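You operate a simulated robot arm through the tools that you are given. There is no shell and no other tool. Be economical: measure what you need, move in short steps, check, and stop when the job is done.

Carry out the task below with a simulated robot arm. There is one attempt and no reset: what you move stays moved.

## Task
Dab anti-rust oil on the grey and the green motor's shaft ends.
Fine: with the felt dabber, wetted on the oil pad first; stand it on the pad after; the black motors stay dry and the table stays put. Set down upright: green-handled felt dabber.

It is judged by the outcome, as a careful person would: the job done as asked, and still so three seconds after it is handed in. It fails if anything else is knocked over, pushed out of place, dropped, spilled or broken.

## Robot
A 7-joint arm with a two-finger parallel gripper, hanging from a carriage that runs on a rail from [-2043, -19] to [237, 2] (x, y) and turns from -335 to 353 degrees about z. Base frame: it is fixed where the carriage stands at the start and does not move with it; the origin is on the floor, on the carriage's upright axis, x ahead of it, y to its left, z up; the surface under the hand at the start is at about z = 800. Lengths are in mm, angles in degrees, forces in N, time in s.
With the tool pointing down near the work surface it reaches from about 140 to 660 mm from the robot's upright axis, wherever it stands. Its first joint turns from -166.0 to 166.0 degrees. Places, roughly: black motor [2250, 0, 750]; round oil pad [300, 200, 800]; steel turntable [800, 200, 900]. Payload 3.91 kg.
The TCP is the grasp point between the finger pads, 30 mm short of the fingertips. In the tool frame z runs along the fingers and y along their closing line. Largest opening 110 mm; finger width 20, thickness 10; the body of the gripper, 48 by 112 mm, starts 55 mm behind the TCP.
Orientation is told as [roll, pitch, yaw] about the base's x, y, z axes, in that order, counted from this pose: with the fingers straight down and closing along the base's y, the tool's x points along the base's -x, its y along +y and its z along -z.

## Interface
- The arm moves only by the tool play_rows. Its argument "motion" is a list of rows, each an object of numbers (a shift or turn left out is 0, a gripper value left out holds the last): "jaw": the gripper command, from -1 (shut) to 1 (fully open), values between in proportion; "dx", "dy", "dz": the shift along the base's x, y, z in units of 40 mm (1.0 is 40 mm); "ax", "ay", "az": the turn, a rotation vector about the base's x, y, z in units of 5 degrees (1.0 is 5 degrees). In form: [{"jaw": .., "dx": .., "dy": .., "dz": .., "ax": .., "ay": .., "az": ..}, ...]. A call has 1 to 12 rows; each row shifts and turns the commanded pose from where the row before left it. A call with a number of a shift or a turn outside -1 to 1 is refused whole. A row lasts 0.2 s, in which the tool goes at most 50 mm and 8.6 degrees; a call with a longer step from one row to the next is refused whole, and so is a gripper value outside its range. Where a pose cannot be reached the arm comes as near as it can. A force on the tool above 40 N (or 10 N above the force at the start of the call, whichever is more), or a blocked arm, ends the call early, and 0.2 s more pass. Each finger travels about 108 mm/s and halts on what it meets, pressing with about 21 N; the grip force reading is that of the motor and also rises with nothing between the fingers. The clock runs only during rows and for 0.2 s after the last one: add rows that do not move to give the fingers time. It gives the time, the measured TCP pose, the force on the tool (base axes), the opening and the grip force at its end, in the units of the frame above (readings bear some noise), with the torque about the TCP (base axes, N m) and any sound that the robot's microphone picked up, and new pictures: "show" is both (left out), scene, wrist or none.
- Cameras (640 x 400 px; columns grow to the right, rows downward): "scene" is now at [260.8, 29.3, 1538.2]; the picture's right is [0.37, -0.93, 0.00], its down [-0.69, -0.27, -0.67] and it looks along [0.62, 0.25, -0.75] (base axes); focal length 223 px, centre (320, 200). "wrist" rides on the gripper at [72, 17, -103] in the tool frame; the picture's right is [-0.23, 0.97, 0.00], its down [-0.76, -0.18, -0.62] and it looks along [-0.61, -0.14, 0.78] (tool axes); focal length 222 px, centre (320, 200). There is no depth. A picture from a camera that has moved, and an enlarged one, comes with that camera's place and axes in the base frame and with its lens. The place of the scene camera against the robot may be out by one fixed shift of up to 18 mm in any direction.
- slide_trunk(by): slides the trunk up (or, below 0, down) by that many mm; the arm and the scene camera ride with it, the base frame stays. It gives what a move gives, with no picture.
- steer(legs): drives the robot by 1 to 6 legs, each [ahead, left, turn to the left] in mm, mm and degrees, along the robot's own axes; the way and the turn of a leg run together, so that a leg with both is an arc; at most 1500 mm and 180 degrees a leg. The arm and the cameras ride along, it lands a little off, and it stops where it bumps. It keeps to its track: a leg is cut to what the track allows. It gives what a move gives, and a new picture of the scene camera.
- pan_tilt(pan, tilt): turns the head with the scene camera to pan (to the left, within 155 degrees either way) and tilt (down, from -29 to 69), counted from straight ahead of the robot. It gives what a move gives, and a new picture of the scene camera.
- enlarge(camera, box): a new picture of the part [left, top, right, bottom] of that camera's present view, enlarged. No time passes.
- finish_job(): hands the job in; it is judged then, once.

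Work in short steps. Places have to be worked out from the pictures, the camera data and where the tool is seen: move nearer, look again, correct. Check each grasp and each placing, and mend what went wrong. You have 120 turns and 260 pictures in all, those below and enlarged ones among them. Open the gripper and draw the arm clear of the work before you hand the job in, unless the task says otherwise; then end with one line.

The tools are called after "Emit:" by a JSON object that holds its "op" and its "data". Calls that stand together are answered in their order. play_rows: Moves the arm, as the interface text tells. Its arguments: {"type":"object","properties":{"motion":{"type":"array","items":{"type":"object","properties":{"jaw":{"type":"number"},"dx":{"type":"number"},"dy":{"type":"number"},"dz":{"type":"number"},"ax":{"type":"number"},"ay":{"type":"number"},"az":{"type":"number"}}}},"show":{"type":"string","enum":["both","scene","wrist","none"]}},"required":["motion"]} The other tools are called the same way: slide_trunk (by) slides the trunk up or down; steer (legs) drives the base; pan_tilt (pan, tilt) turns the head that bears the scene camera; enlarge (camera, box) takes an enlarged picture of a part of a camera's view; finish_job () hands the job in.

At the start:

```text
clock: 0.0
ee_pos: [543.2, 20.0, 1344.8]
orientation: [0.0, -0.1, 0.1]
force: [0.1, -0.5, 0.5]
torque: [0.01, 0.02, 0.0]
width: 110.2
grip_force: 0.0
trunk travel left (down, up): [-225.0, 355.0]
robot x, y, heading: [0.0, -0.1, 0.1]
head pan, tilt: [21.6, 48.2]
```

scene: 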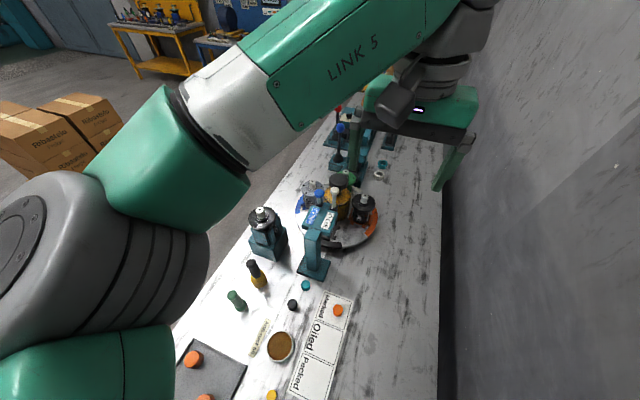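
wrist: 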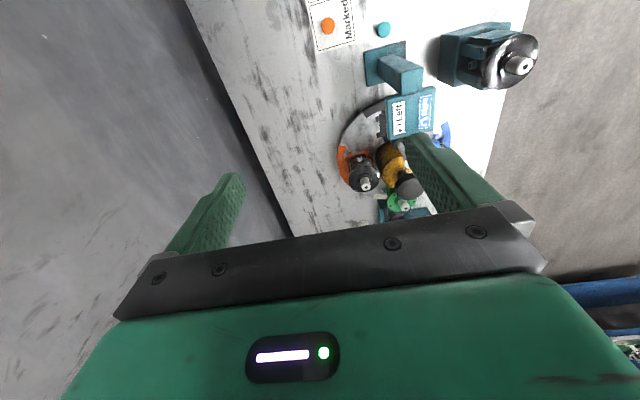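

I'll look closer at the bench in the scene view before moving.

Emit:
{"op": "enlarge", "data": {"camera": "scene", "box": [220, 150, 400, 280]}}

Emit:
{"op": "enlarge", "data": {"camera": "scene", "box": [170, 250, 370, 400]}}

Emit:
{"op": "enlarge", "data": {"camera": "wrist", "box": [300, 0, 560, 230]}}

```text
3.08 times, centred on (310, 215) of scene
camera zoom: at [260.8, 29.3, 1538.2], right [0.37, -0.93, 0.0], down [-0.69, -0.27, -0.67], along [0.62, 0.25, -0.75], focal length 686 px, centre (351, 154)
```

zoom: 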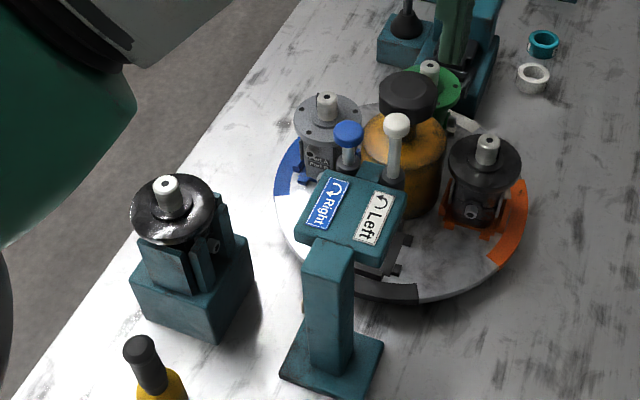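

```text
2.67 times, centred on (270, 325) of scene
camera zoom: at [260.8, 29.3, 1538.2], right [0.37, -0.93, 0.0], down [-0.69, -0.27, -0.67], along [0.62, 0.25, -0.75], focal length 594 px, centre (453, -133)
```

zoom: 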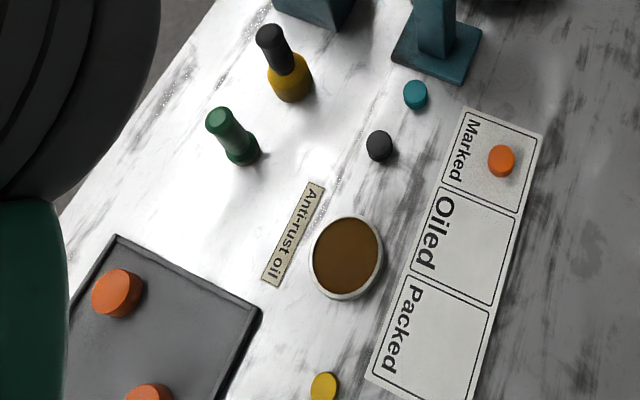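

```text
1.74 times, centred on (430, 115) of wrist
camera zoom: at [470.0, 35.1, 1447.6], right [0.23, 0.97, 0.0], down [0.76, -0.18, 0.62], along [0.61, -0.14, -0.78], focal length 386 px, centre (129, 348)
```

zoom: 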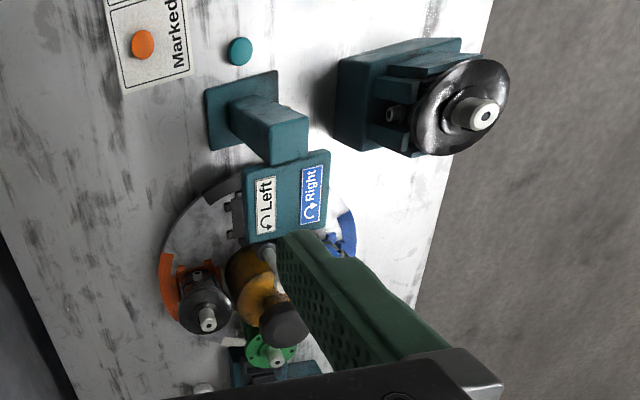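

The dabber (green) appears near (365, 335), the pad near (325, 180). I move above the dabber for a closer look.

Emit:
{"op": "play_rows", "data": {"motion": [{"jaw": 1, "dx": -0.5, "dy": 0.8, "dz": -0.4}, {"dx": -0.5, "dy": 0.8, "dz": -0.4}, {"dx": -0.5, "dy": 0.8, "dz": -0.4}, {"dx": -0.5, "dy": 0.8, "dz": -0.4}, {"dx": -0.5, "dy": 0.8, "dz": -0.4}, {"dx": -0.5, "dy": 0.8, "dz": -0.4}, {"dx": -0.5, "dy": 0.8, "dz": -0.4}, {"dx": -0.5, "dy": 0.8, "dz": -0.4}, {"dx": -0.5, "dy": 0.8, "dz": -0.6}, {}]}}

```text
clock: 2.2
ee_pos: [362.3, 307.1, 1190.8]
orientation: [0.0, 0.0, -0.1]
force: [0.0, 0.3, 0.0]
torque: [-0.01, -0.02, -0.02]
width: 110.0
grip_force: 0.1
trunk travel left (down, up): [-225.0, 355.0]
robot x, y, heading: [-0.3, 0.3, -0.1]
head pan, tilt: [21.6, 48.2]
camera scene: at [260.7, 29.4, 1538.2], right [0.37, -0.93, 0.0], down [-0.69, -0.27, -0.67], along [0.62, 0.25, -0.75], focal length 223 px, centre (320, 200)
camera wrist: at [288.9, 324.1, 1294.0], right [0.23, 0.97, 0.0], down [0.76, -0.18, 0.62], along [0.61, -0.14, -0.78], focal length 222 px, centre (320, 200)
```

scene: 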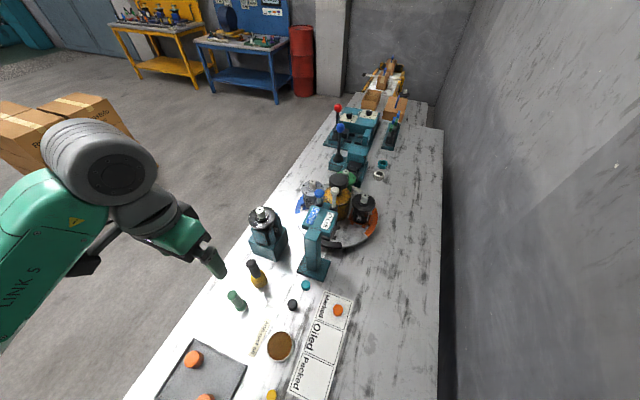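
wrist: 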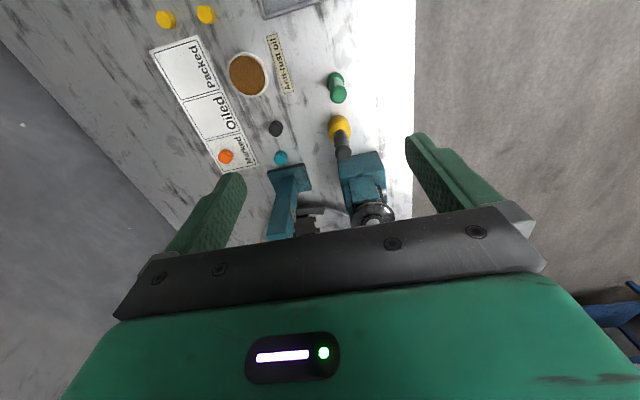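

Now enlarge on the dabber and pad in both views to refine.

Emit:
{"op": "enlarge", "data": {"camera": "wrist", "box": [220, 20, 400, 140]}}

Emit:
{"op": "enlarge", "data": {"camera": "scene", "box": [290, 90, 410, 250]}}

```text
3.33 times, centred on (310, 80) of wrist
camera zoom: at [288.9, 324.1, 1294.0], right [0.23, 0.97, 0.0], down [0.76, -0.18, 0.62], along [0.61, -0.14, -0.78], focal length 740 px, centre (353, 600)
```

zoom: 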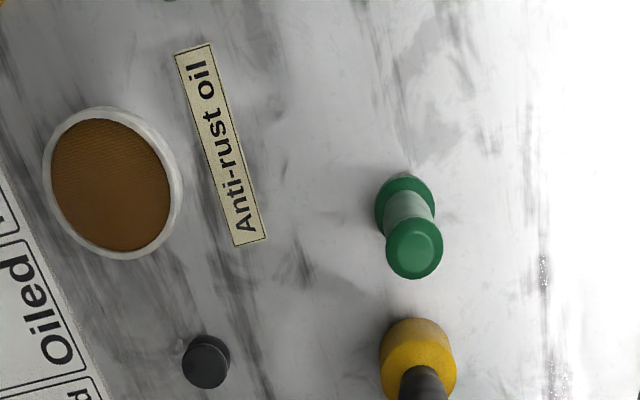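

```text
2.50 times, centred on (350, 170) of scene
camera zoom: at [260.7, 29.4, 1538.2], right [0.37, -0.93, 0.0], down [-0.69, -0.27, -0.67], along [0.62, 0.25, -0.75], focal length 557 px, centre (245, 275)
```

zoom: 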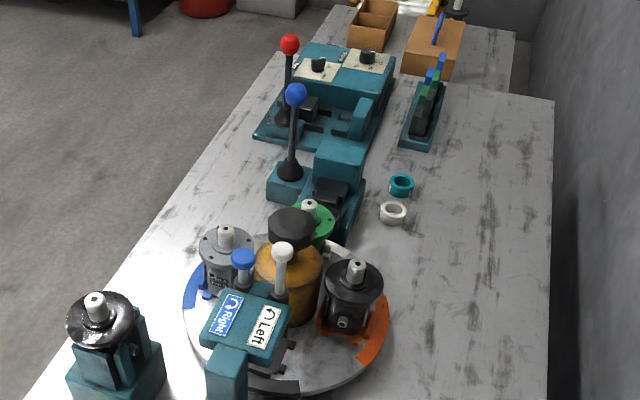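

The dabber stands near (386, 335), about 98 tall, with its waist below a knob. I lower partway over it and check again.

Emit:
{"op": "play_rows", "data": {"motion": [{"dx": 0.3, "dy": 0.35, "dz": -1}, {"dx": 0.3, "dy": 0.35, "dz": -1}, {"dz": -1}, {"dz": -1}, {"dz": -0.8}, {}]}}

```text
clock: 3.6
ee_pos: [390.4, 335.9, 999.9]
orientation: [0.0, 0.0, -0.1]
force: [-0.8, -0.1, -0.5]
torque: [0.01, -0.03, 0.02]
width: 110.1
grip_force: 0.0
trunk travel left (down, up): [-225.0, 355.0]
robot x, y, heading: [-2.4, 0.7, 0.1]
head pan, tilt: [21.6, 48.2]
camera scene: at [260.8, 29.2, 1538.2], right [0.37, -0.93, 0.0], down [-0.69, -0.27, -0.67], along [0.62, 0.25, -0.75], focal length 223 px, centre (320, 200)
camera wrist: at [315.9, 351.1, 1102.6], right [0.23, 0.97, 0.0], down [0.76, -0.18, 0.62], along [0.61, -0.14, -0.78], focal length 222 px, centre (320, 200)
```

scene: 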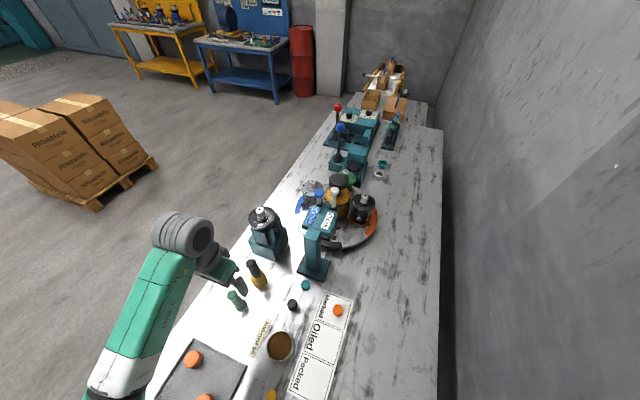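
wrist: 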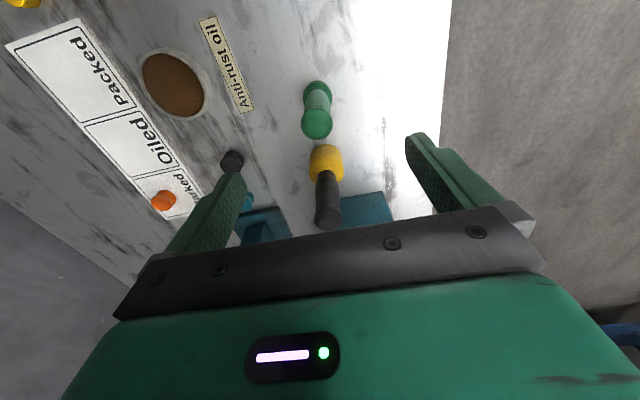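

The dabber is at about (386, 333), clear between the fingers. I go down to grip height 865.

Emit:
{"op": "play_rows", "data": {"motion": [{"dx": -0.1, "dy": -0.08, "dz": -0.9}, {"dz": -0.9}, {"dz": -0.9}, {"dz": -0.6}, {}]}}

```text
clock: 4.8
ee_pos: [383.3, 331.5, 867.6]
orientation: [-0.1, 0.0, 0.0]
force: [0.0, -0.1, 0.2]
torque: [0.02, -0.02, -0.02]
width: 110.0
grip_force: 0.1
trunk travel left (down, up): [-225.0, 355.0]
robot x, y, heading: [1.7, -1.9, -0.0]
head pan, tilt: [21.6, 48.2]
camera scene: at [260.8, 29.3, 1538.2], right [0.37, -0.93, 0.0], down [-0.69, -0.27, -0.67], along [0.62, 0.25, -0.75], focal length 223 px, centre (320, 200)
camera wrist: at [309.5, 348.4, 970.5], right [0.23, 0.97, 0.0], down [0.76, -0.18, 0.62], along [0.61, -0.14, -0.78], focal length 222 px, centre (320, 200)
```

scene: 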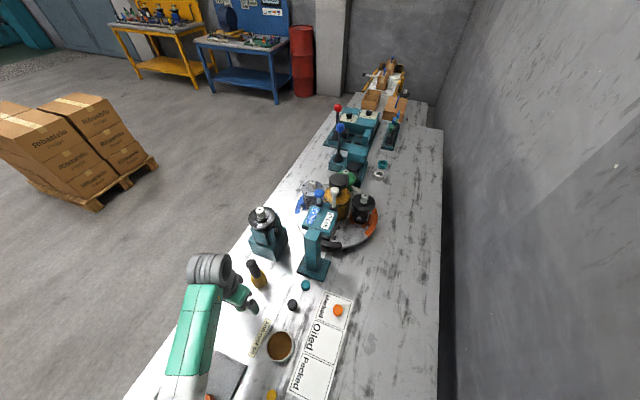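
wrist: 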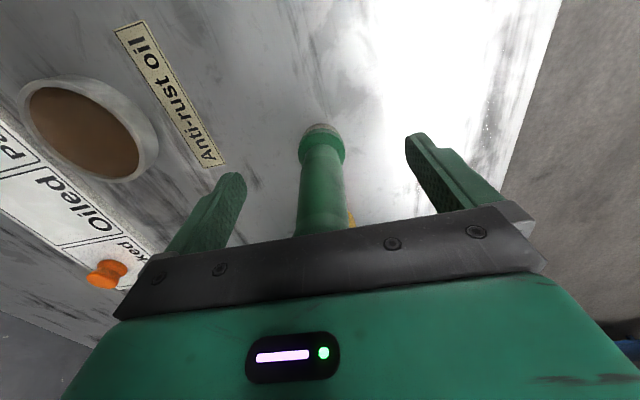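

The dabber is between the fingers with the felt below them. I close the gripper.

Emit:
{"op": "play_rows", "data": {"motion": [{"dx": 0.05, "dy": 0.05, "jaw": 0.2}, {"jaw": -0.5}, {"jaw": -1}, {}, {}], "show": "wrist"}}

```text
clock: 6.0
ee_pos: [385.6, 334.0, 866.2]
orientation: [0.0, 0.0, 0.0]
force: [-0.6, 0.4, -0.3]
torque: [-0.01, 0.0, 0.03]
width: 25.1
grip_force: 21.3
trunk travel left (down, up): [-225.0, 355.0]
robot x, y, heading: [0.4, -0.1, 0.1]
head pan, tilt: [21.6, 48.2]
camera wrist: at [311.6, 350.1, 971.0], right [0.23, 0.97, 0.0], down [0.76, -0.18, 0.62], along [0.61, -0.14, -0.78], focal length 222 px, centre (320, 200)
```

wrist: 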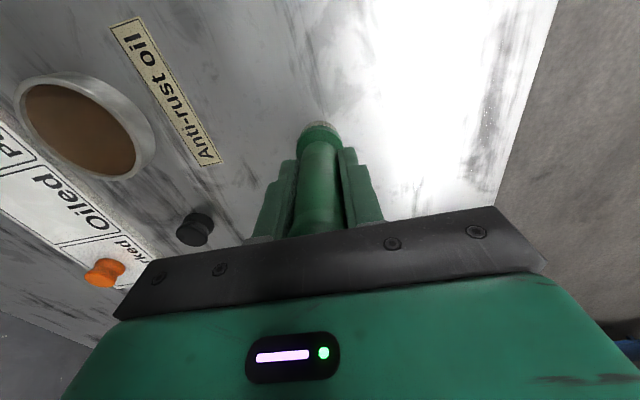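

Grip holds at 25 mm. I lift and carry the dabber over the pad at about (335, 172).

Emit:
{"op": "play_rows", "data": {"motion": [{"dz": 0.8}, {"dz": 0.7}, {"dx": -0.3, "dy": -0.8}, {"dx": -0.3, "dy": -0.8}, {"dx": -0.3, "dy": -0.8}, {"dx": -0.3, "dy": -0.8}, {"dy": -0.85}, {}]}}

Emit:
{"op": "enlarge", "data": {"camera": "wrist", "box": [220, 80, 420, 240]}}

Emit:
{"op": "enlarge", "data": {"camera": "scene", "box": [200, 260, 360, 390]}}

```text
clock: 7.8
ee_pos: [336.0, 171.6, 927.0]
orientation: [0.1, 0.0, 0.0]
force: [-0.3, -1.2, -0.9]
torque: [0.01, 0.01, 0.0]
width: 25.4
grip_force: 20.5
trunk travel left (down, up): [-225.0, 355.0]
robot x, y, heading: [0.3, -1.6, 0.1]
head pan, tilt: [21.6, 48.2]
camera scene: at [260.8, 29.2, 1538.2], right [0.37, -0.93, 0.0], down [-0.69, -0.27, -0.67], along [0.62, 0.25, -0.75], focal length 223 px, centre (320, 200)
camera wrist: at [263.6, 187.7, 1031.2], right [0.23, 0.97, 0.0], down [0.76, -0.18, 0.62], along [0.61, -0.14, -0.78], focal length 222 px, centre (320, 200)
```

scene: 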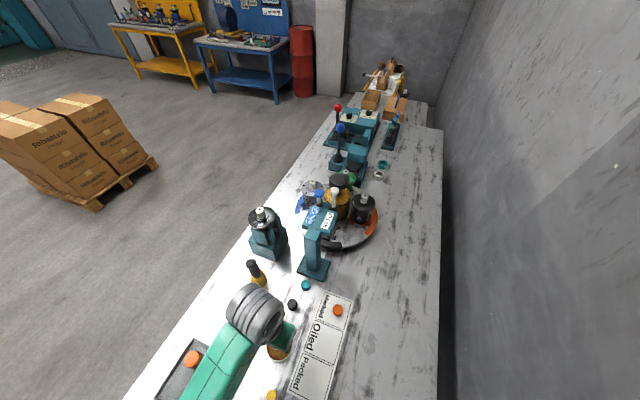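
wrist: 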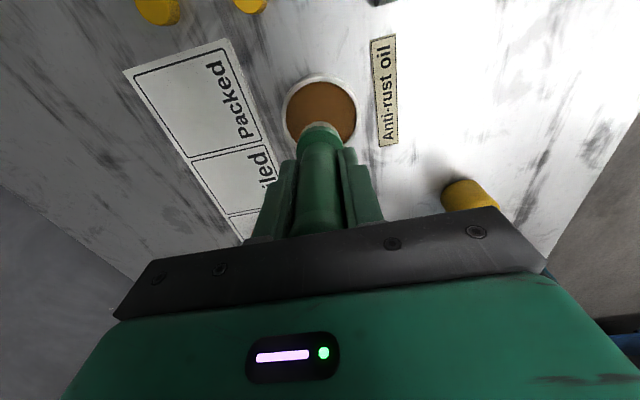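

```text
2.50 times, centred on (320, 160) of wrist
camera zoom: at [263.6, 187.7, 1031.2], right [0.23, 0.97, 0.0], down [0.76, -0.18, 0.62], along [0.61, -0.14, -0.78], focal length 555 px, centre (320, 300)
```

zoom: 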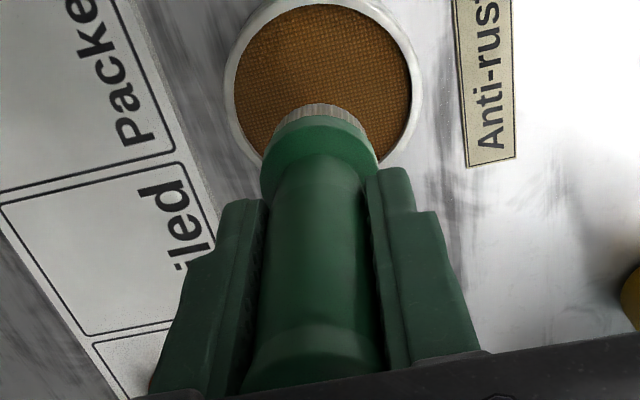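

```text
3.08 times, centred on (280, 325) of scene
camera zoom: at [260.8, 29.2, 1538.2], right [0.37, -0.93, 0.0], down [-0.69, -0.27, -0.67], along [0.62, 0.25, -0.75], focal length 686 px, centre (443, -185)
```

zoom: 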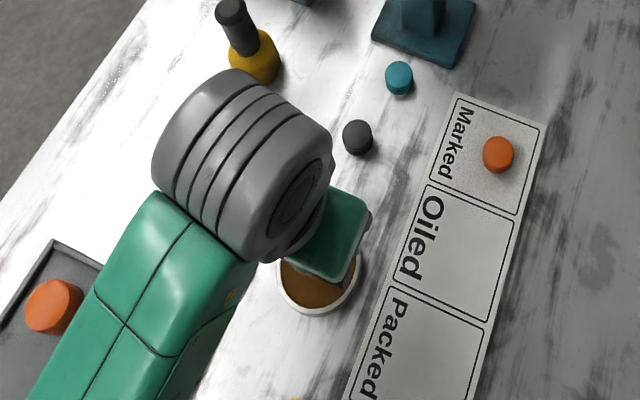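

The felt is over the pad's middle. I lower most of the way and then look at the gap.

Emit:
{"op": "play_rows", "data": {"motion": [{"dz": -0.5}, {"dz": -0.4}, {}], "show": "none"}}

Emit:
{"op": "enlarge", "data": {"camera": "wrist", "box": [220, 80, 420, 240]}}

```text
clock: 8.6
ee_pos: [336.2, 173.4, 891.5]
orientation: [0.0, 0.0, -0.1]
force: [0.0, 0.4, -0.6]
torque: [0.02, 0.01, 0.02]
width: 25.6
grip_force: 21.0
trunk travel left (down, up): [-225.0, 355.0]
robot x, y, heading: [0.4, -1.4, 0.1]
head pan, tilt: [21.6, 48.2]
```

```text
2.50 times, centred on (320, 160) of wrist
camera zoom: at [263.7, 188.5, 995.5], right [0.23, 0.97, 0.0], down [0.76, -0.18, 0.62], along [0.61, -0.14, -0.78], focal length 555 px, centre (320, 300)
```

zoom: 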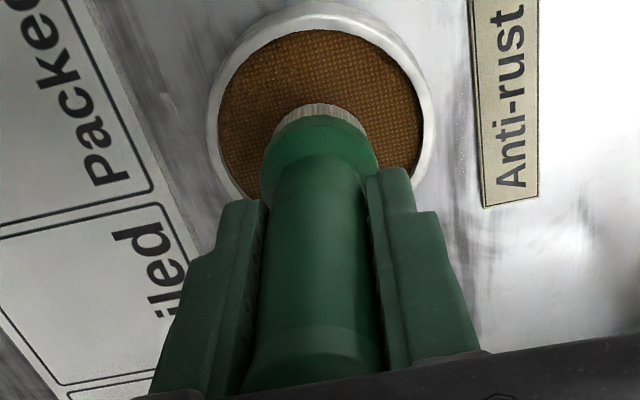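

Still clear of the pad, centred. I lower in small steps until contact.

Emit:
{"op": "play_rows", "data": {"motion": [{"dz": -0.1}, {"dz": -0.1}, {"dz": -0.05}, {}], "show": "none"}}

Emit:
{"op": "play_rows", "data": {"motion": [{"dz": -0.05}, {}], "show": "none"}}

Emit:
{"op": "play_rows", "data": {"motion": [{"dz": -0.05}, {}], "show": "wrist"}}

```text
clock: 9.6
ee_pos: [337.5, 172.0, 883.4]
orientation: [0.0, 0.0, -0.1]
force: [-4.2, -3.9, 19.5]
torque: [-0.1, 0.11, 0.04]
width: 25.6
grip_force: 20.7
trunk travel left (down, up): [-225.0, 355.0]
robot x, y, heading: [0.3, -0.1, 0.1]
head pan, tilt: [21.6, 48.2]
```

```text
clock: 10.2
ee_pos: [337.7, 172.0, 880.8]
orientation: [-0.1, 0.0, 0.0]
force: [-1.0, -2.5, 19.1]
torque: [-0.09, -0.04, -0.02]
width: 25.4
grip_force: 20.5
trunk travel left (down, up): [-225.0, 355.0]
robot x, y, heading: [4.0, 2.7, 0.1]
head pan, tilt: [21.6, 48.2]
```

```text
clock: 10.8
ee_pos: [337.7, 171.7, 878.1]
orientation: [0.0, 0.0, 0.0]
force: [1.3, -1.2, 19.6]
torque: [-0.05, -0.01, -0.02]
width: 25.5
grip_force: 21.0
trunk travel left (down, up): [-225.0, 355.0]
robot x, y, heading: [-2.5, -0.7, -0.3]
head pan, tilt: [21.6, 48.2]
camera wrist: at [264.8, 188.1, 982.2], right [0.23, 0.97, 0.0], down [0.76, -0.18, 0.62], along [0.61, -0.14, -0.78], focal length 222 px, centre (320, 200)
```

wrist: 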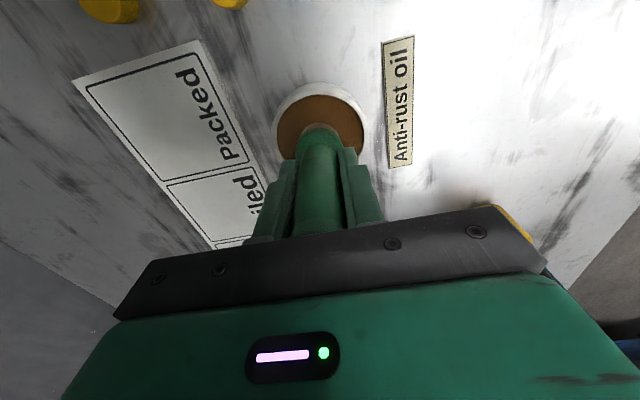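

The felt is on the pad with about 19 N (it slid a few mm in the grip). I lift high and check the felt.

Emit:
{"op": "play_rows", "data": {"motion": [{"dz": 0.5}, {"dz": 1}, {"dz": 1}, {"dz": 1}, {"dz": 1}, {"dz": 1}, {"dz": 1}, {"dz": 1}, {"dz": 1}, {"dz": 1}, {}]}}

Emit:
{"op": "enlarge", "data": {"camera": "wrist", "box": [240, 60, 400, 240]}}

```text
clock: 13.2
ee_pos: [336.6, 169.8, 1256.9]
orientation: [0.0, 0.0, 0.0]
force: [-0.2, 0.4, -1.0]
torque: [-0.05, 0.0, 0.0]
width: 25.5
grip_force: 20.8
trunk travel left (down, up): [-225.0, 355.0]
robot x, y, heading: [-1.3, -1.4, -0.0]
head pan, tilt: [21.6, 48.2]
camera scene: at [260.8, 29.4, 1538.2], right [0.37, -0.93, 0.0], down [-0.69, -0.27, -0.67], along [0.62, 0.25, -0.75], focal length 223 px, centre (320, 200)
camera wrist: at [264.1, 185.3, 1360.5], right [0.23, 0.97, 0.0], down [0.76, -0.18, 0.62], along [0.61, -0.14, -0.78], focal length 222 px, centre (320, 200)
```

scene: 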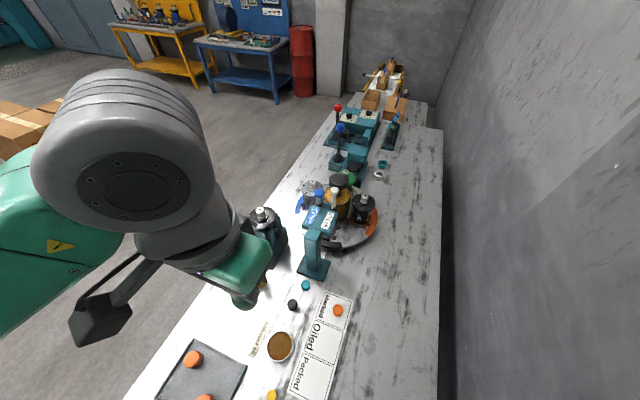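
wrist: 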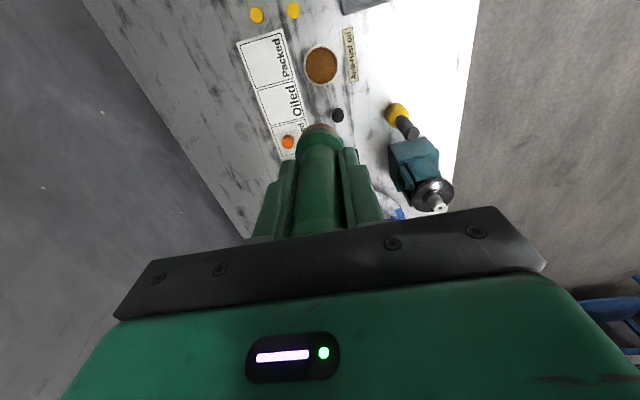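

```text
2.22 times, centred on (320, 150) of wrist
camera zoom: at [264.1, 185.3, 1360.5], right [0.23, 0.97, 0.0], down [0.76, -0.18, 0.62], along [0.61, -0.14, -0.78], focal length 494 px, centre (320, 311)
```

zoom: 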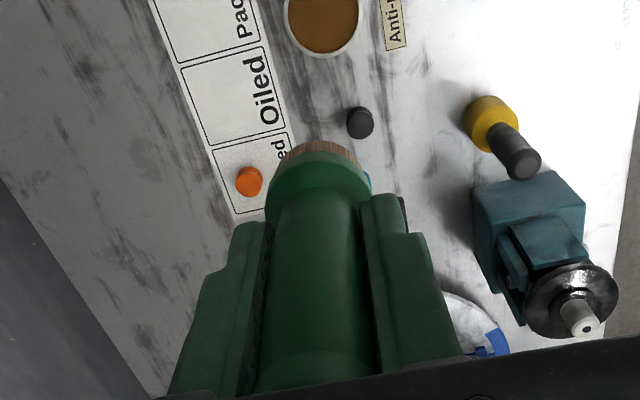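

The felt is now brown with oil. I drive the carriage ahead to bring the turntable into reach.

Emit:
{"op": "steer", "data": {"legs": [[230, 0, 0]]}}

Emit:
{"op": "enlarge", "data": {"camera": "scene", "box": [200, 150, 420, 320]}}

```text
clock: 14.9
ee_pos: [563.5, 173.0, 1255.9]
orientation: [0.0, 0.0, 0.2]
force: [-0.5, -0.7, -1.0]
torque: [-0.04, -0.01, 0.05]
width: 25.2
grip_force: 20.9
trunk travel left (down, up): [-225.0, 355.0]
robot x, y, heading: [229.1, -0.7, 0.1]
head pan, tilt: [21.6, 48.2]
camera scene: at [488.7, 32.4, 1538.2], right [0.37, -0.93, 0.0], down [-0.69, -0.28, -0.67], along [0.62, 0.25, -0.75], focal length 223 px, centre (320, 200)
```

scene: 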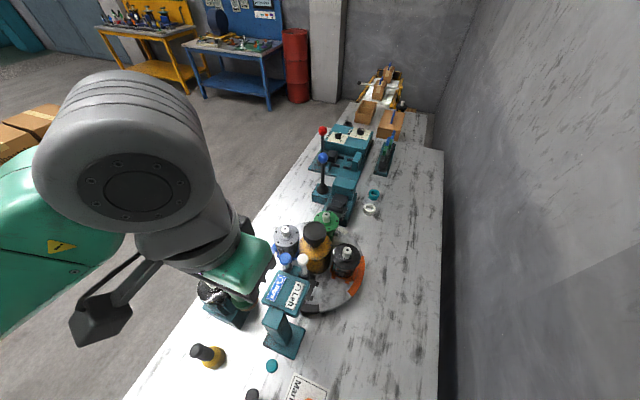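

```text
2.35 times, centred on (310, 235) of scene
camera zoom: at [488.7, 32.4, 1538.2], right [0.37, -0.93, 0.0], down [-0.69, -0.28, -0.67], along [0.62, 0.25, -0.75], focal length 524 px, centre (344, 118)
```

zoom: 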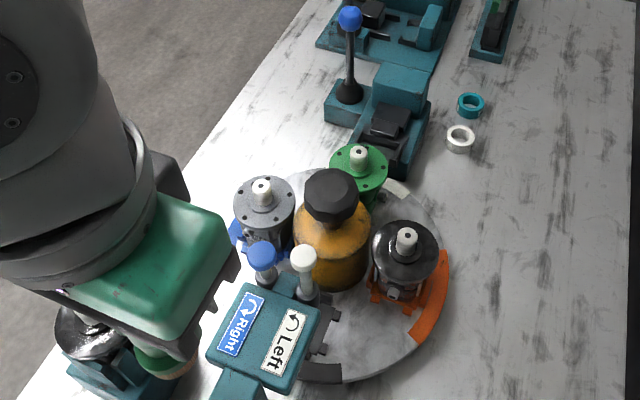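

From two views, the grey tip is near (825, 283, 958), green near (918, 180, 965), and the buttons top out near z=1050. I use the last millimetres of rail and move the tool closer at a safe height for a wrist look.

Emit:
{"op": "steer", "data": {"legs": [[8, 0, 0]]}}

Emit:
{"op": "play_rows", "data": {"motion": [{"dx": 0.9, "dy": 0.4}, {"dx": 0.9, "dy": 0.4}, {"dx": 0.9, "dy": 0.4}, {"dx": 0.9, "dy": 0.4, "dz": -0.5}, {"dx": 0.9, "dy": 0.4, "dz": -0.5}, {}]}}

```text
clock: 15.7
ee_pos: [570.4, 172.2, 1256.6]
orientation: [0.0, 0.0, 0.2]
force: [-0.4, -0.5, -0.8]
torque: [-0.02, 0.01, 0.01]
width: 25.7
grip_force: 21.0
trunk travel left (down, up): [-225.0, 355.0]
robot x, y, heading: [235.1, 5.8, 0.3]
head pan, tilt: [21.6, 48.2]
camera scene: at [494.3, 32.5, 1538.2], right [0.37, -0.93, 0.0], down [-0.69, -0.28, -0.67], along [0.62, 0.25, -0.75], focal length 223 px, centre (320, 200)
```

scene: 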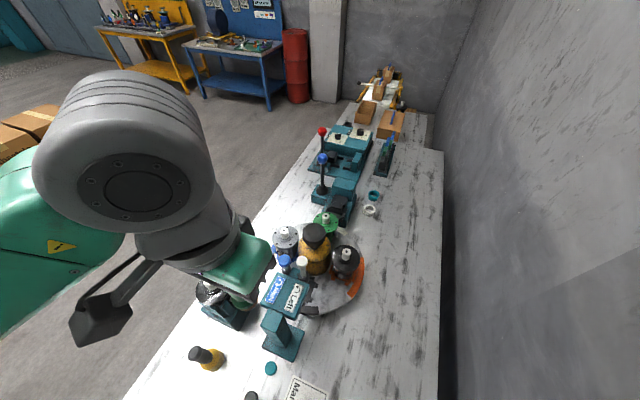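

```text
clock: 17.1
ee_pos: [752.6, 254.0, 1215.2]
orientation: [0.0, -0.1, 0.2]
force: [-0.5, -0.1, -0.8]
torque: [-0.01, 0.0, -0.02]
width: 25.5
grip_force: 20.8
trunk travel left (down, up): [-225.0, 355.0]
robot x, y, heading: [235.9, 4.4, -0.3]
head pan, tilt: [21.6, 48.2]
camera scene: at [494.4, 32.5, 1538.3], right [0.37, -0.93, 0.0], down [-0.69, -0.28, -0.67], along [0.62, 0.25, -0.75], focal length 223 px, centre (320, 200)
camera wrist: at [679.1, 269.1, 1318.9], right [0.22, 0.97, 0.0], down [0.76, -0.18, 0.62], along [0.61, -0.14, -0.78], focal length 222 px, centre (320, 200)
```

scene: 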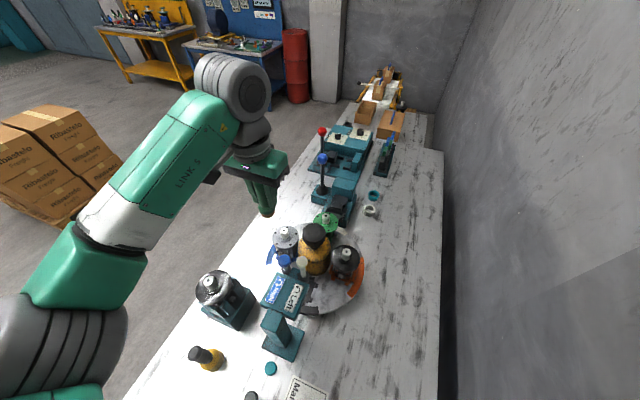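
wrist: 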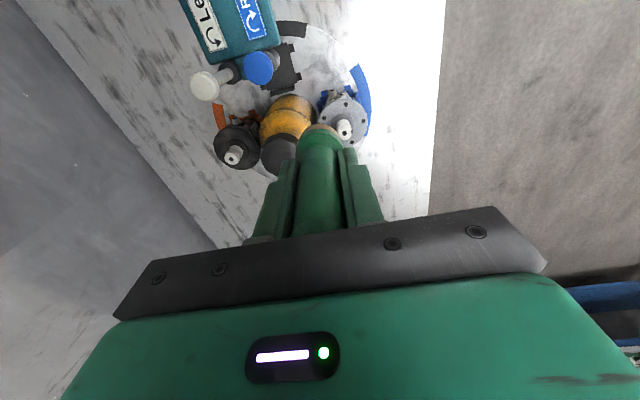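

The arm reaches well here. I enlarge both views on the grey shaft.

Emit:
{"op": "enlarge", "data": {"camera": "wrist", "box": [180, 40, 400, 180]}}

Emit:
{"op": "enlarge", "data": {"camera": "scene", "box": [220, 150, 380, 300]}}

```text
2.86 times, centred on (290, 110) of wrist
camera zoom: at [679.1, 269.1, 1318.9], right [0.22, 0.97, 0.0], down [0.76, -0.18, 0.62], along [0.61, -0.14, -0.78], focal length 635 px, centre (406, 457)
```

zoom: 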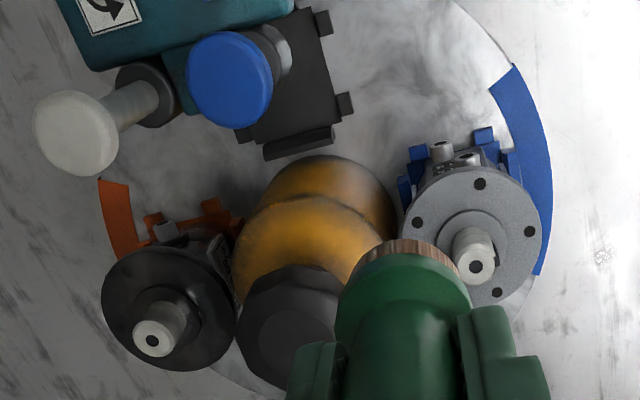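

```text
2.67 times, centred on (300, 225) of scene
camera zoom: at [494.4, 32.5, 1538.3], right [0.37, -0.93, 0.0], down [-0.69, -0.28, -0.67], along [0.62, 0.25, -0.75], focal length 594 px, centre (373, 133)
```

zoom: 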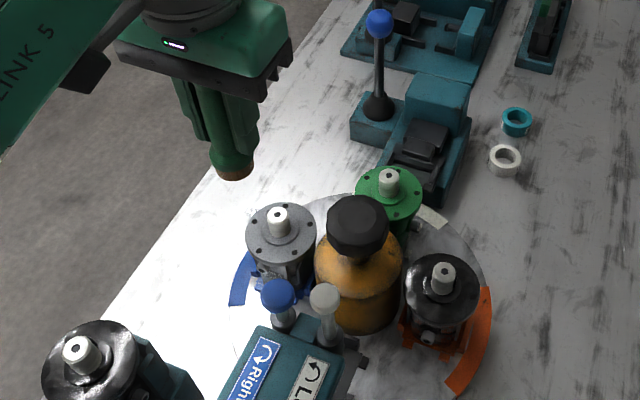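

Wrist ray and the corrected scene estimate agree: grey tip about (831, 278, ~958). I move above it with the felt about 40 mm over it.

Emit:
{"op": "play_rows", "data": {"motion": [{"dx": 0.65, "dy": 0.2, "dz": -0.4}, {"dx": 0.65, "dy": 0.2, "dz": -0.4}, {"dx": 0.65, "dy": 0.2, "dz": -0.7}, {"dz": -0.8}, {"dz": -0.8}, {"dz": -0.6}, {}]}}

Emit:
{"op": "enlarge", "data": {"camera": "scene", "box": [220, 170, 380, 300]}}

Emit:
{"op": "enlarge", "data": {"camera": "wrist", "box": [220, 40, 440, 200]}}

```text
clock: 18.7
ee_pos: [827.8, 276.1, 1067.1]
orientation: [0.0, 0.0, 0.2]
force: [0.7, 0.1, -0.8]
torque: [0.03, 0.02, 0.02]
width: 25.6
grip_force: 21.5
trunk travel left (down, up): [-225.0, 355.0]
robot x, y, heading: [232.5, 1.5, 0.1]
head pan, tilt: [21.6, 48.2]
camera scene: at [494.4, 32.5, 1538.2], right [0.37, -0.93, 0.0], down [-0.69, -0.28, -0.67], along [0.62, 0.25, -0.75], focal length 223 px, centre (320, 200)
camera wrist: at [754.5, 292.6, 1171.5], right [0.22, 0.97, 0.0], down [0.76, -0.17, 0.62], along [0.61, -0.14, -0.78], focal length 222 px, centre (320, 200)
```

scene: 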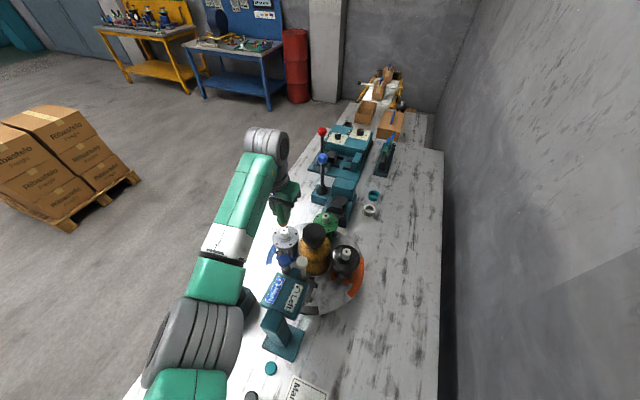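
wrist: 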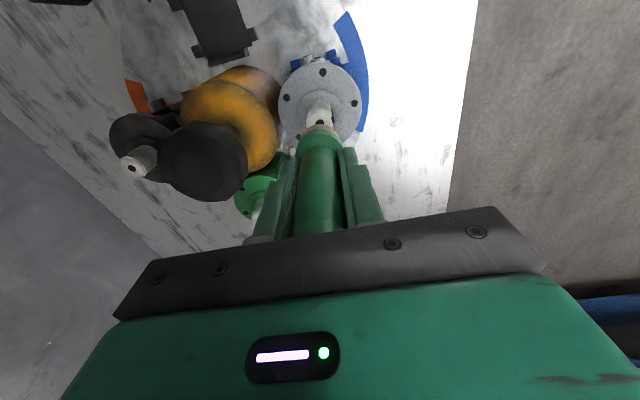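

```text
3.08 times, centred on (300, 235) of scene
camera zoom: at [494.4, 32.5, 1538.2], right [0.37, -0.93, 0.0], down [-0.69, -0.28, -0.67], along [0.62, 0.25, -0.75], focal length 686 px, centre (382, 92)
```

zoom: 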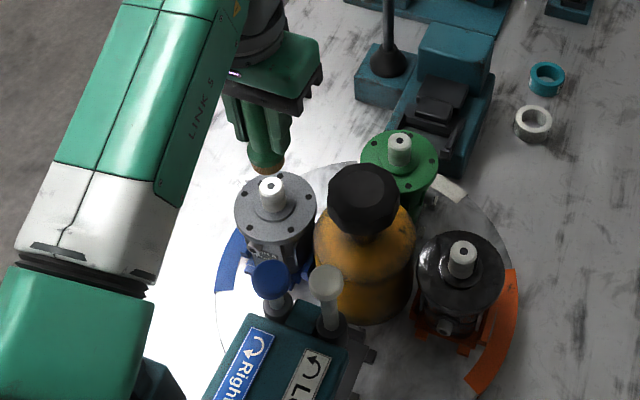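

```text
2.50 times, centred on (330, 120) of wrist
camera zoom: at [754.5, 292.6, 1171.5], right [0.22, 0.97, 0.0], down [0.76, -0.17, 0.62], along [0.61, -0.14, -0.78], focal length 555 px, centre (295, 400)
```

zoom: 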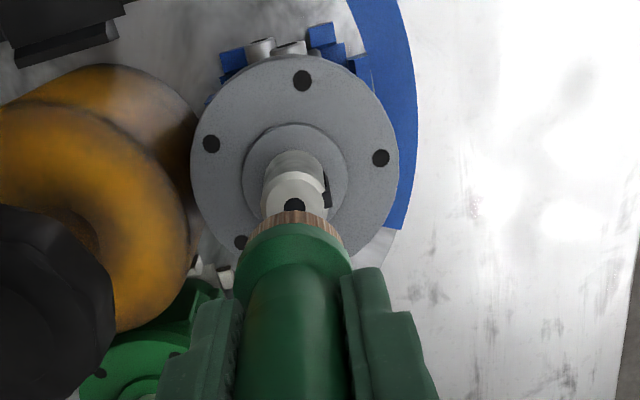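

The felt lines up over the grey shaft (tip about (829, 275)). I descend in small steps watching the force.

Emit:
{"op": "play_rows", "data": {"motion": [{"dy": -0.04, "dz": -0.2}, {"dz": -0.2}, {}], "show": "none"}}

Emit:
{"op": "enlarge", "data": {"camera": "scene", "box": [250, 190, 330, 260]}}

Emit:
{"op": "enlarge", "data": {"camera": "wrist", "box": [220, 40, 440, 200]}}

```text
clock: 19.5
ee_pos: [828.0, 274.1, 1051.9]
orientation: [0.0, 0.0, 0.2]
force: [0.1, 0.5, -1.3]
torque: [0.01, -0.01, 0.0]
width: 25.4
grip_force: 21.0
trunk travel left (down, up): [-225.0, 355.0]
robot x, y, heading: [233.9, 2.0, 0.1]
head pan, tilt: [21.6, 48.2]
```

```text
5.71 times, centred on (290, 225) of scene
camera zoom: at [494.4, 32.5, 1538.2], right [0.37, -0.93, 0.0], down [-0.69, -0.28, -0.67], along [0.62, 0.25, -0.75], focal length 1274 px, centre (491, 57)
```

zoom: 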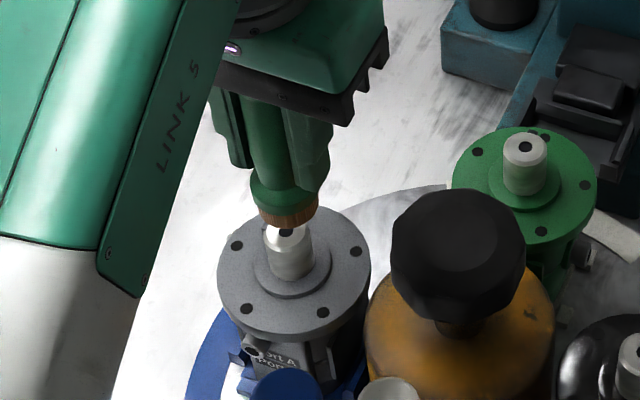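

```text
2.50 times, centred on (330, 120) of wrist
camera zoom: at [755.4, 290.6, 1155.5], right [0.22, 0.97, 0.0], down [0.76, -0.17, 0.62], along [0.61, -0.14, -0.78], focal length 555 px, centre (295, 400)
```

zoom: 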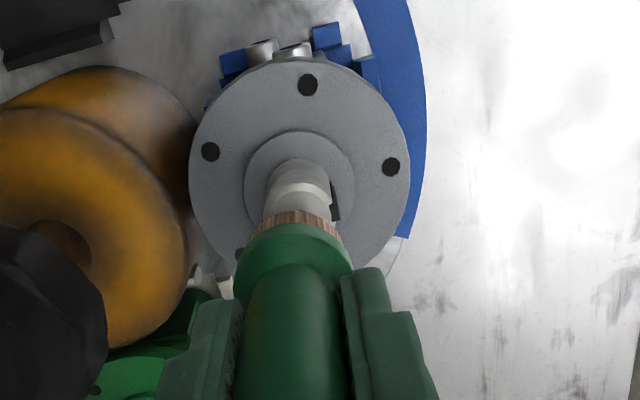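

Felt is just above the shaft and covers it. Continuing down gently.

Emit:
{"op": "play_rows", "data": {"motion": [{"dz": -0.1}, {"dz": -0.1}, {}], "show": "none"}}

Emit:
{"op": "play_rows", "data": {"motion": [{"dz": -0.08}, {"dz": -0.08}, {}], "show": "none"}}

Emit:
{"op": "enlarge", "data": {"camera": "scene", "box": [250, 190, 330, 260]}}

```text
clock: 20.3
ee_pos: [828.3, 276.2, 1042.4]
orientation: [0.0, 0.1, 0.1]
force: [-0.1, 0.6, -0.6]
torque: [0.04, 0.02, 0.02]
width: 25.4
grip_force: 21.1
trunk travel left (down, up): [-225.0, 355.0]
robot x, y, heading: [233.8, 3.8, 0.4]
head pan, tilt: [21.6, 48.2]
```

```text
clock: 21.1
ee_pos: [828.3, 275.1, 1036.8]
orientation: [0.0, 0.1, 0.2]
force: [-0.1, 0.0, -1.6]
torque: [0.02, -0.03, 0.01]
width: 25.3
grip_force: 20.9
trunk travel left (down, up): [-225.0, 355.0]
robot x, y, heading: [234.4, 3.3, 0.2]
head pan, tilt: [21.6, 48.2]
```

```text
5.71 times, centred on (290, 225) of scene
camera zoom: at [494.4, 32.5, 1538.2], right [0.37, -0.93, 0.0], down [-0.69, -0.28, -0.67], along [0.62, 0.25, -0.75], focal length 1274 px, centre (491, 57)
```

zoom: 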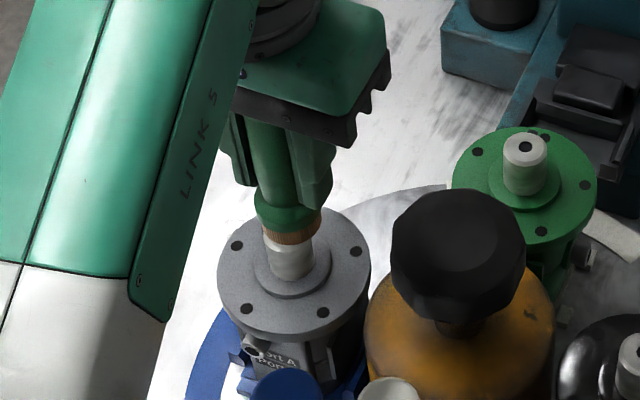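

No contact yet; continue in 3 mm steps.

Emit:
{"op": "play_rows", "data": {"motion": [{"dz": -0.08}, {}], "show": "none"}}

Emit:
{"op": "play_rows", "data": {"motion": [{"dz": -0.08}, {}], "show": "none"}}

Emit:
{"op": "play_rows", "data": {"motion": [{"dz": -0.06}, {}], "show": "none"}}

Emit:
{"op": "enlarge", "data": {"camera": "scene", "box": [250, 190, 330, 260]}}

```text
clock: 21.7
ee_pos: [828.2, 275.5, 1034.3]
orientation: [0.0, 0.1, 0.2]
force: [-0.6, 0.0, -1.0]
torque: [0.01, 0.01, -0.01]
width: 25.2
grip_force: 20.9
trunk travel left (down, up): [-225.0, 355.0]
robot x, y, heading: [231.1, 5.7, 0.2]
head pan, tilt: [21.6, 48.2]
```

```text
clock: 22.3
ee_pos: [829.6, 276.0, 1031.7]
orientation: [0.1, -0.1, 0.2]
force: [-2.9, -1.6, 12.0]
torque: [-0.08, 0.3, -0.03]
width: 25.6
grip_force: 21.1
trunk travel left (down, up): [-225.0, 355.0]
robot x, y, heading: [233.5, 6.0, 0.3]
head pan, tilt: [21.6, 48.2]
```

```text
clock: 22.9
ee_pos: [830.5, 275.3, 1031.1]
orientation: [0.1, -0.2, 0.2]
force: [-3.3, -1.5, 25.6]
torque: [-0.07, 0.12, -0.01]
width: 25.1
grip_force: 20.8
trunk travel left (down, up): [-225.0, 355.0]
robot x, y, heading: [234.1, 1.5, 0.3]
head pan, tilt: [21.6, 48.2]
```

```text
5.71 times, centred on (290, 225) of scene
camera zoom: at [495.4, 33.0, 1538.9], right [0.37, -0.93, 0.0], down [-0.69, -0.28, -0.67], along [0.62, 0.25, -0.74], focal length 1274 px, centre (491, 57)
```

zoom: 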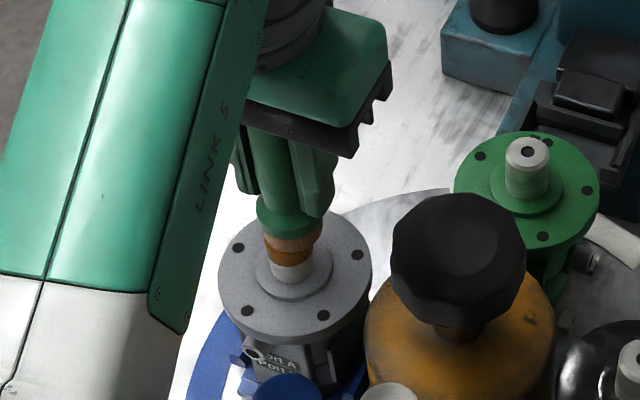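

Contact with 25 N and the shaft end has turned oil-brown. I lift off and verify.

Emit:
{"op": "play_rows", "data": {"motion": [{"dz": 0.3}, {"dz": 0.8}, {"dz": 1}, {"dz": 0.4}, {}], "show": "wrist"}}

Emit:
{"op": "enlarge", "data": {"camera": "scene", "box": [240, 180, 370, 290]}}

Emit:
{"op": "enlarge", "data": {"camera": "wrist", "box": [180, 40, 400, 240]}}

```text
clock: 24.1
ee_pos: [826.9, 275.0, 1128.4]
orientation: [0.0, 0.0, 0.2]
force: [0.7, 0.4, -0.3]
torque: [-0.02, -0.03, 0.03]
width: 25.7
grip_force: 21.5
trunk travel left (down, up): [-225.0, 355.0]
robot x, y, heading: [234.1, 4.4, 0.2]
head pan, tilt: [21.6, 48.2]
camera wrist: at [755.1, 290.4, 1232.6], right [0.22, 0.97, 0.0], down [0.76, -0.17, 0.62], along [0.61, -0.14, -0.78], focal length 222 px, centre (320, 200)
```

wrist: 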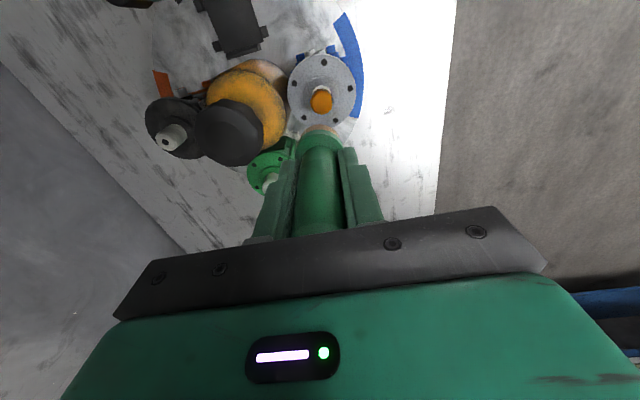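

```text
3.64 times, centred on (305, 235) of scene
camera zoom: at [494.4, 32.5, 1538.2], right [0.37, -0.93, 0.0], down [-0.69, -0.28, -0.67], along [0.62, 0.25, -0.75], focal length 810 px, centre (374, 73)
```

zoom: 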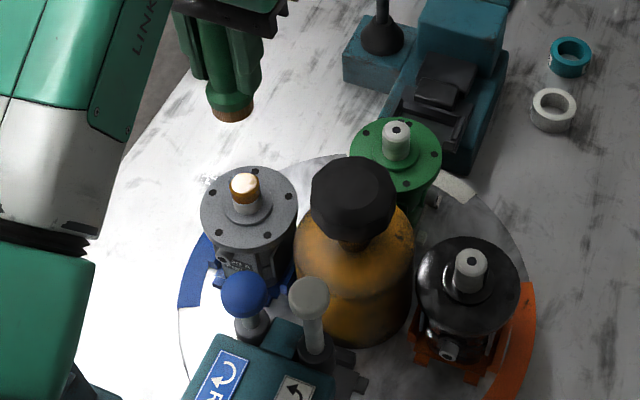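

```text
2.00 times, centred on (290, 140) of wrist
camera zoom: at [755.1, 290.4, 1232.6], right [0.22, 0.97, 0.0], down [0.76, -0.17, 0.62], along [0.61, -0.14, -0.78], focal length 444 px, centre (380, 320)
```

zoom: 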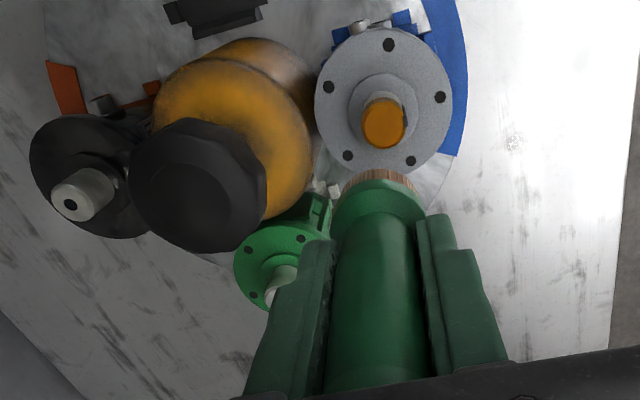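

Grey shaft is oiled. Green tip works out at about (926, 174), same height; I move above it at z≈1128, clear of the bottle cap.

Emit:
{"op": "play_rows", "data": {"motion": [{"dx": 0.5, "dy": -0.5}, {"dx": 0.5, "dy": -0.5}, {"dx": 0.5, "dy": -0.5}, {"dx": 0.5, "dy": -0.5}, {"dx": 0.48, "dy": -0.52}, {}]}}

Emit:
{"op": "enlarge", "data": {"camera": "scene", "box": [260, 150, 380, 280]}}

Emit:
{"op": "enlarge", "data": {"camera": "wrist", "box": [200, 40, 420, 240]}}

```text
clock: 25.5
ee_pos: [912.1, 178.6, 1129.6]
orientation: [-0.1, -0.1, 0.2]
force: [-0.2, 0.2, -1.1]
torque: [0.0, 0.0, 0.02]
width: 25.3
grip_force: 20.5
out of reach, approached as far as the arm can: row 5
trunk travel left (down, up): [-225.0, 355.0]
robot x, y, heading: [234.7, 2.9, 0.0]
head pan, tilt: [21.6, 48.2]
camera scene: at [494.3, 32.5, 1538.2], right [0.37, -0.93, 0.0], down [-0.69, -0.28, -0.67], along [0.62, 0.25, -0.75], focal length 223 px, centre (320, 200)
camera wrist: at [839.1, 194.8, 1232.5], right [0.22, 0.97, 0.0], down [0.76, -0.17, 0.62], along [0.61, -0.14, -0.78], focal length 222 px, centre (320, 200)
```

scene: 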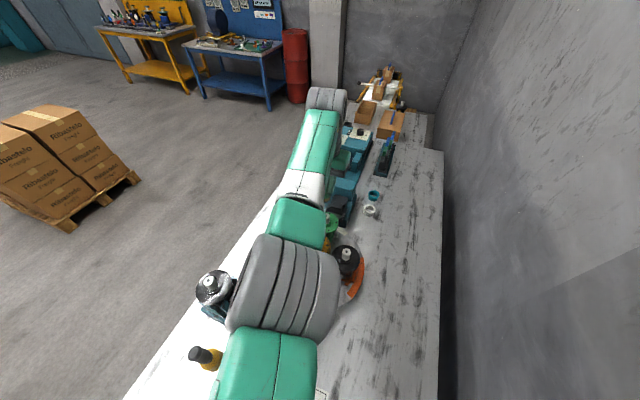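
wrist: 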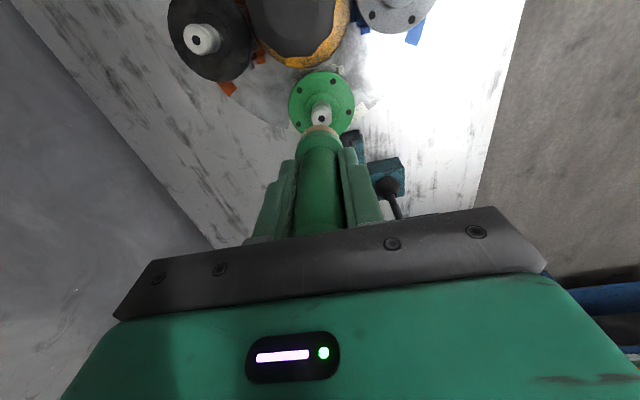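

```text
3.08 times, centred on (320, 215) of scene
camera zoom: at [494.3, 32.5, 1538.2], right [0.37, -0.93, 0.0], down [-0.69, -0.28, -0.67], along [0.62, 0.25, -0.75], focal length 686 px, centre (320, 154)
```

zoom: 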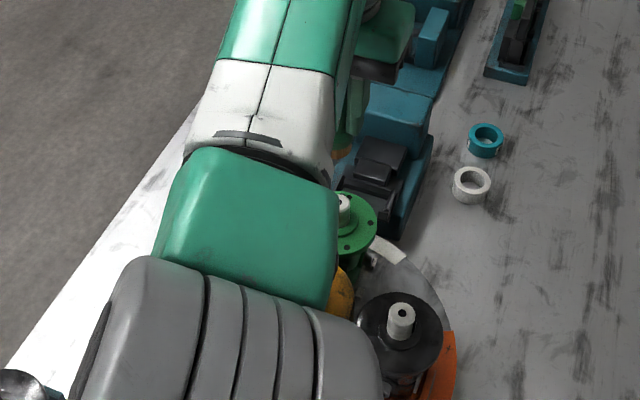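

```text
2.00 times, centred on (310, 140) of wrist
camera zoom: at [839.1, 194.8, 1232.5], right [0.22, 0.97, 0.0], down [0.76, -0.17, 0.62], along [0.61, -0.14, -0.78], focal length 444 px, centre (340, 320)
```

zoom: 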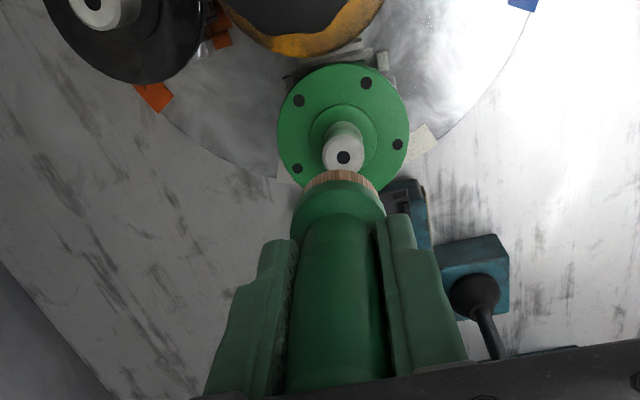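

Wrist view puts the green tip at (926, 176); the arm stops 14 mm short in x. I raise the hand relative to the trunk and try reaching further, intending to lower the trunk for the dab.

Emit:
{"op": "play_rows", "data": {"motion": [{"dz": 0.6}, {"dz": 0.6}, {}, {"dx": 0.1}, {}], "show": "none"}}

```text
clock: 26.7
ee_pos: [910.2, 178.9, 1177.5]
orientation: [0.0, 0.0, 0.1]
force: [-0.7, 0.2, -0.9]
torque: [-0.02, 0.01, 0.0]
width: 25.4
grip_force: 21.0
out of reach, approached as far as the arm can: row 4
trunk travel left (down, up): [-225.0, 355.0]
robot x, y, heading: [234.6, 3.2, 0.2]
head pan, tilt: [21.6, 48.2]
```

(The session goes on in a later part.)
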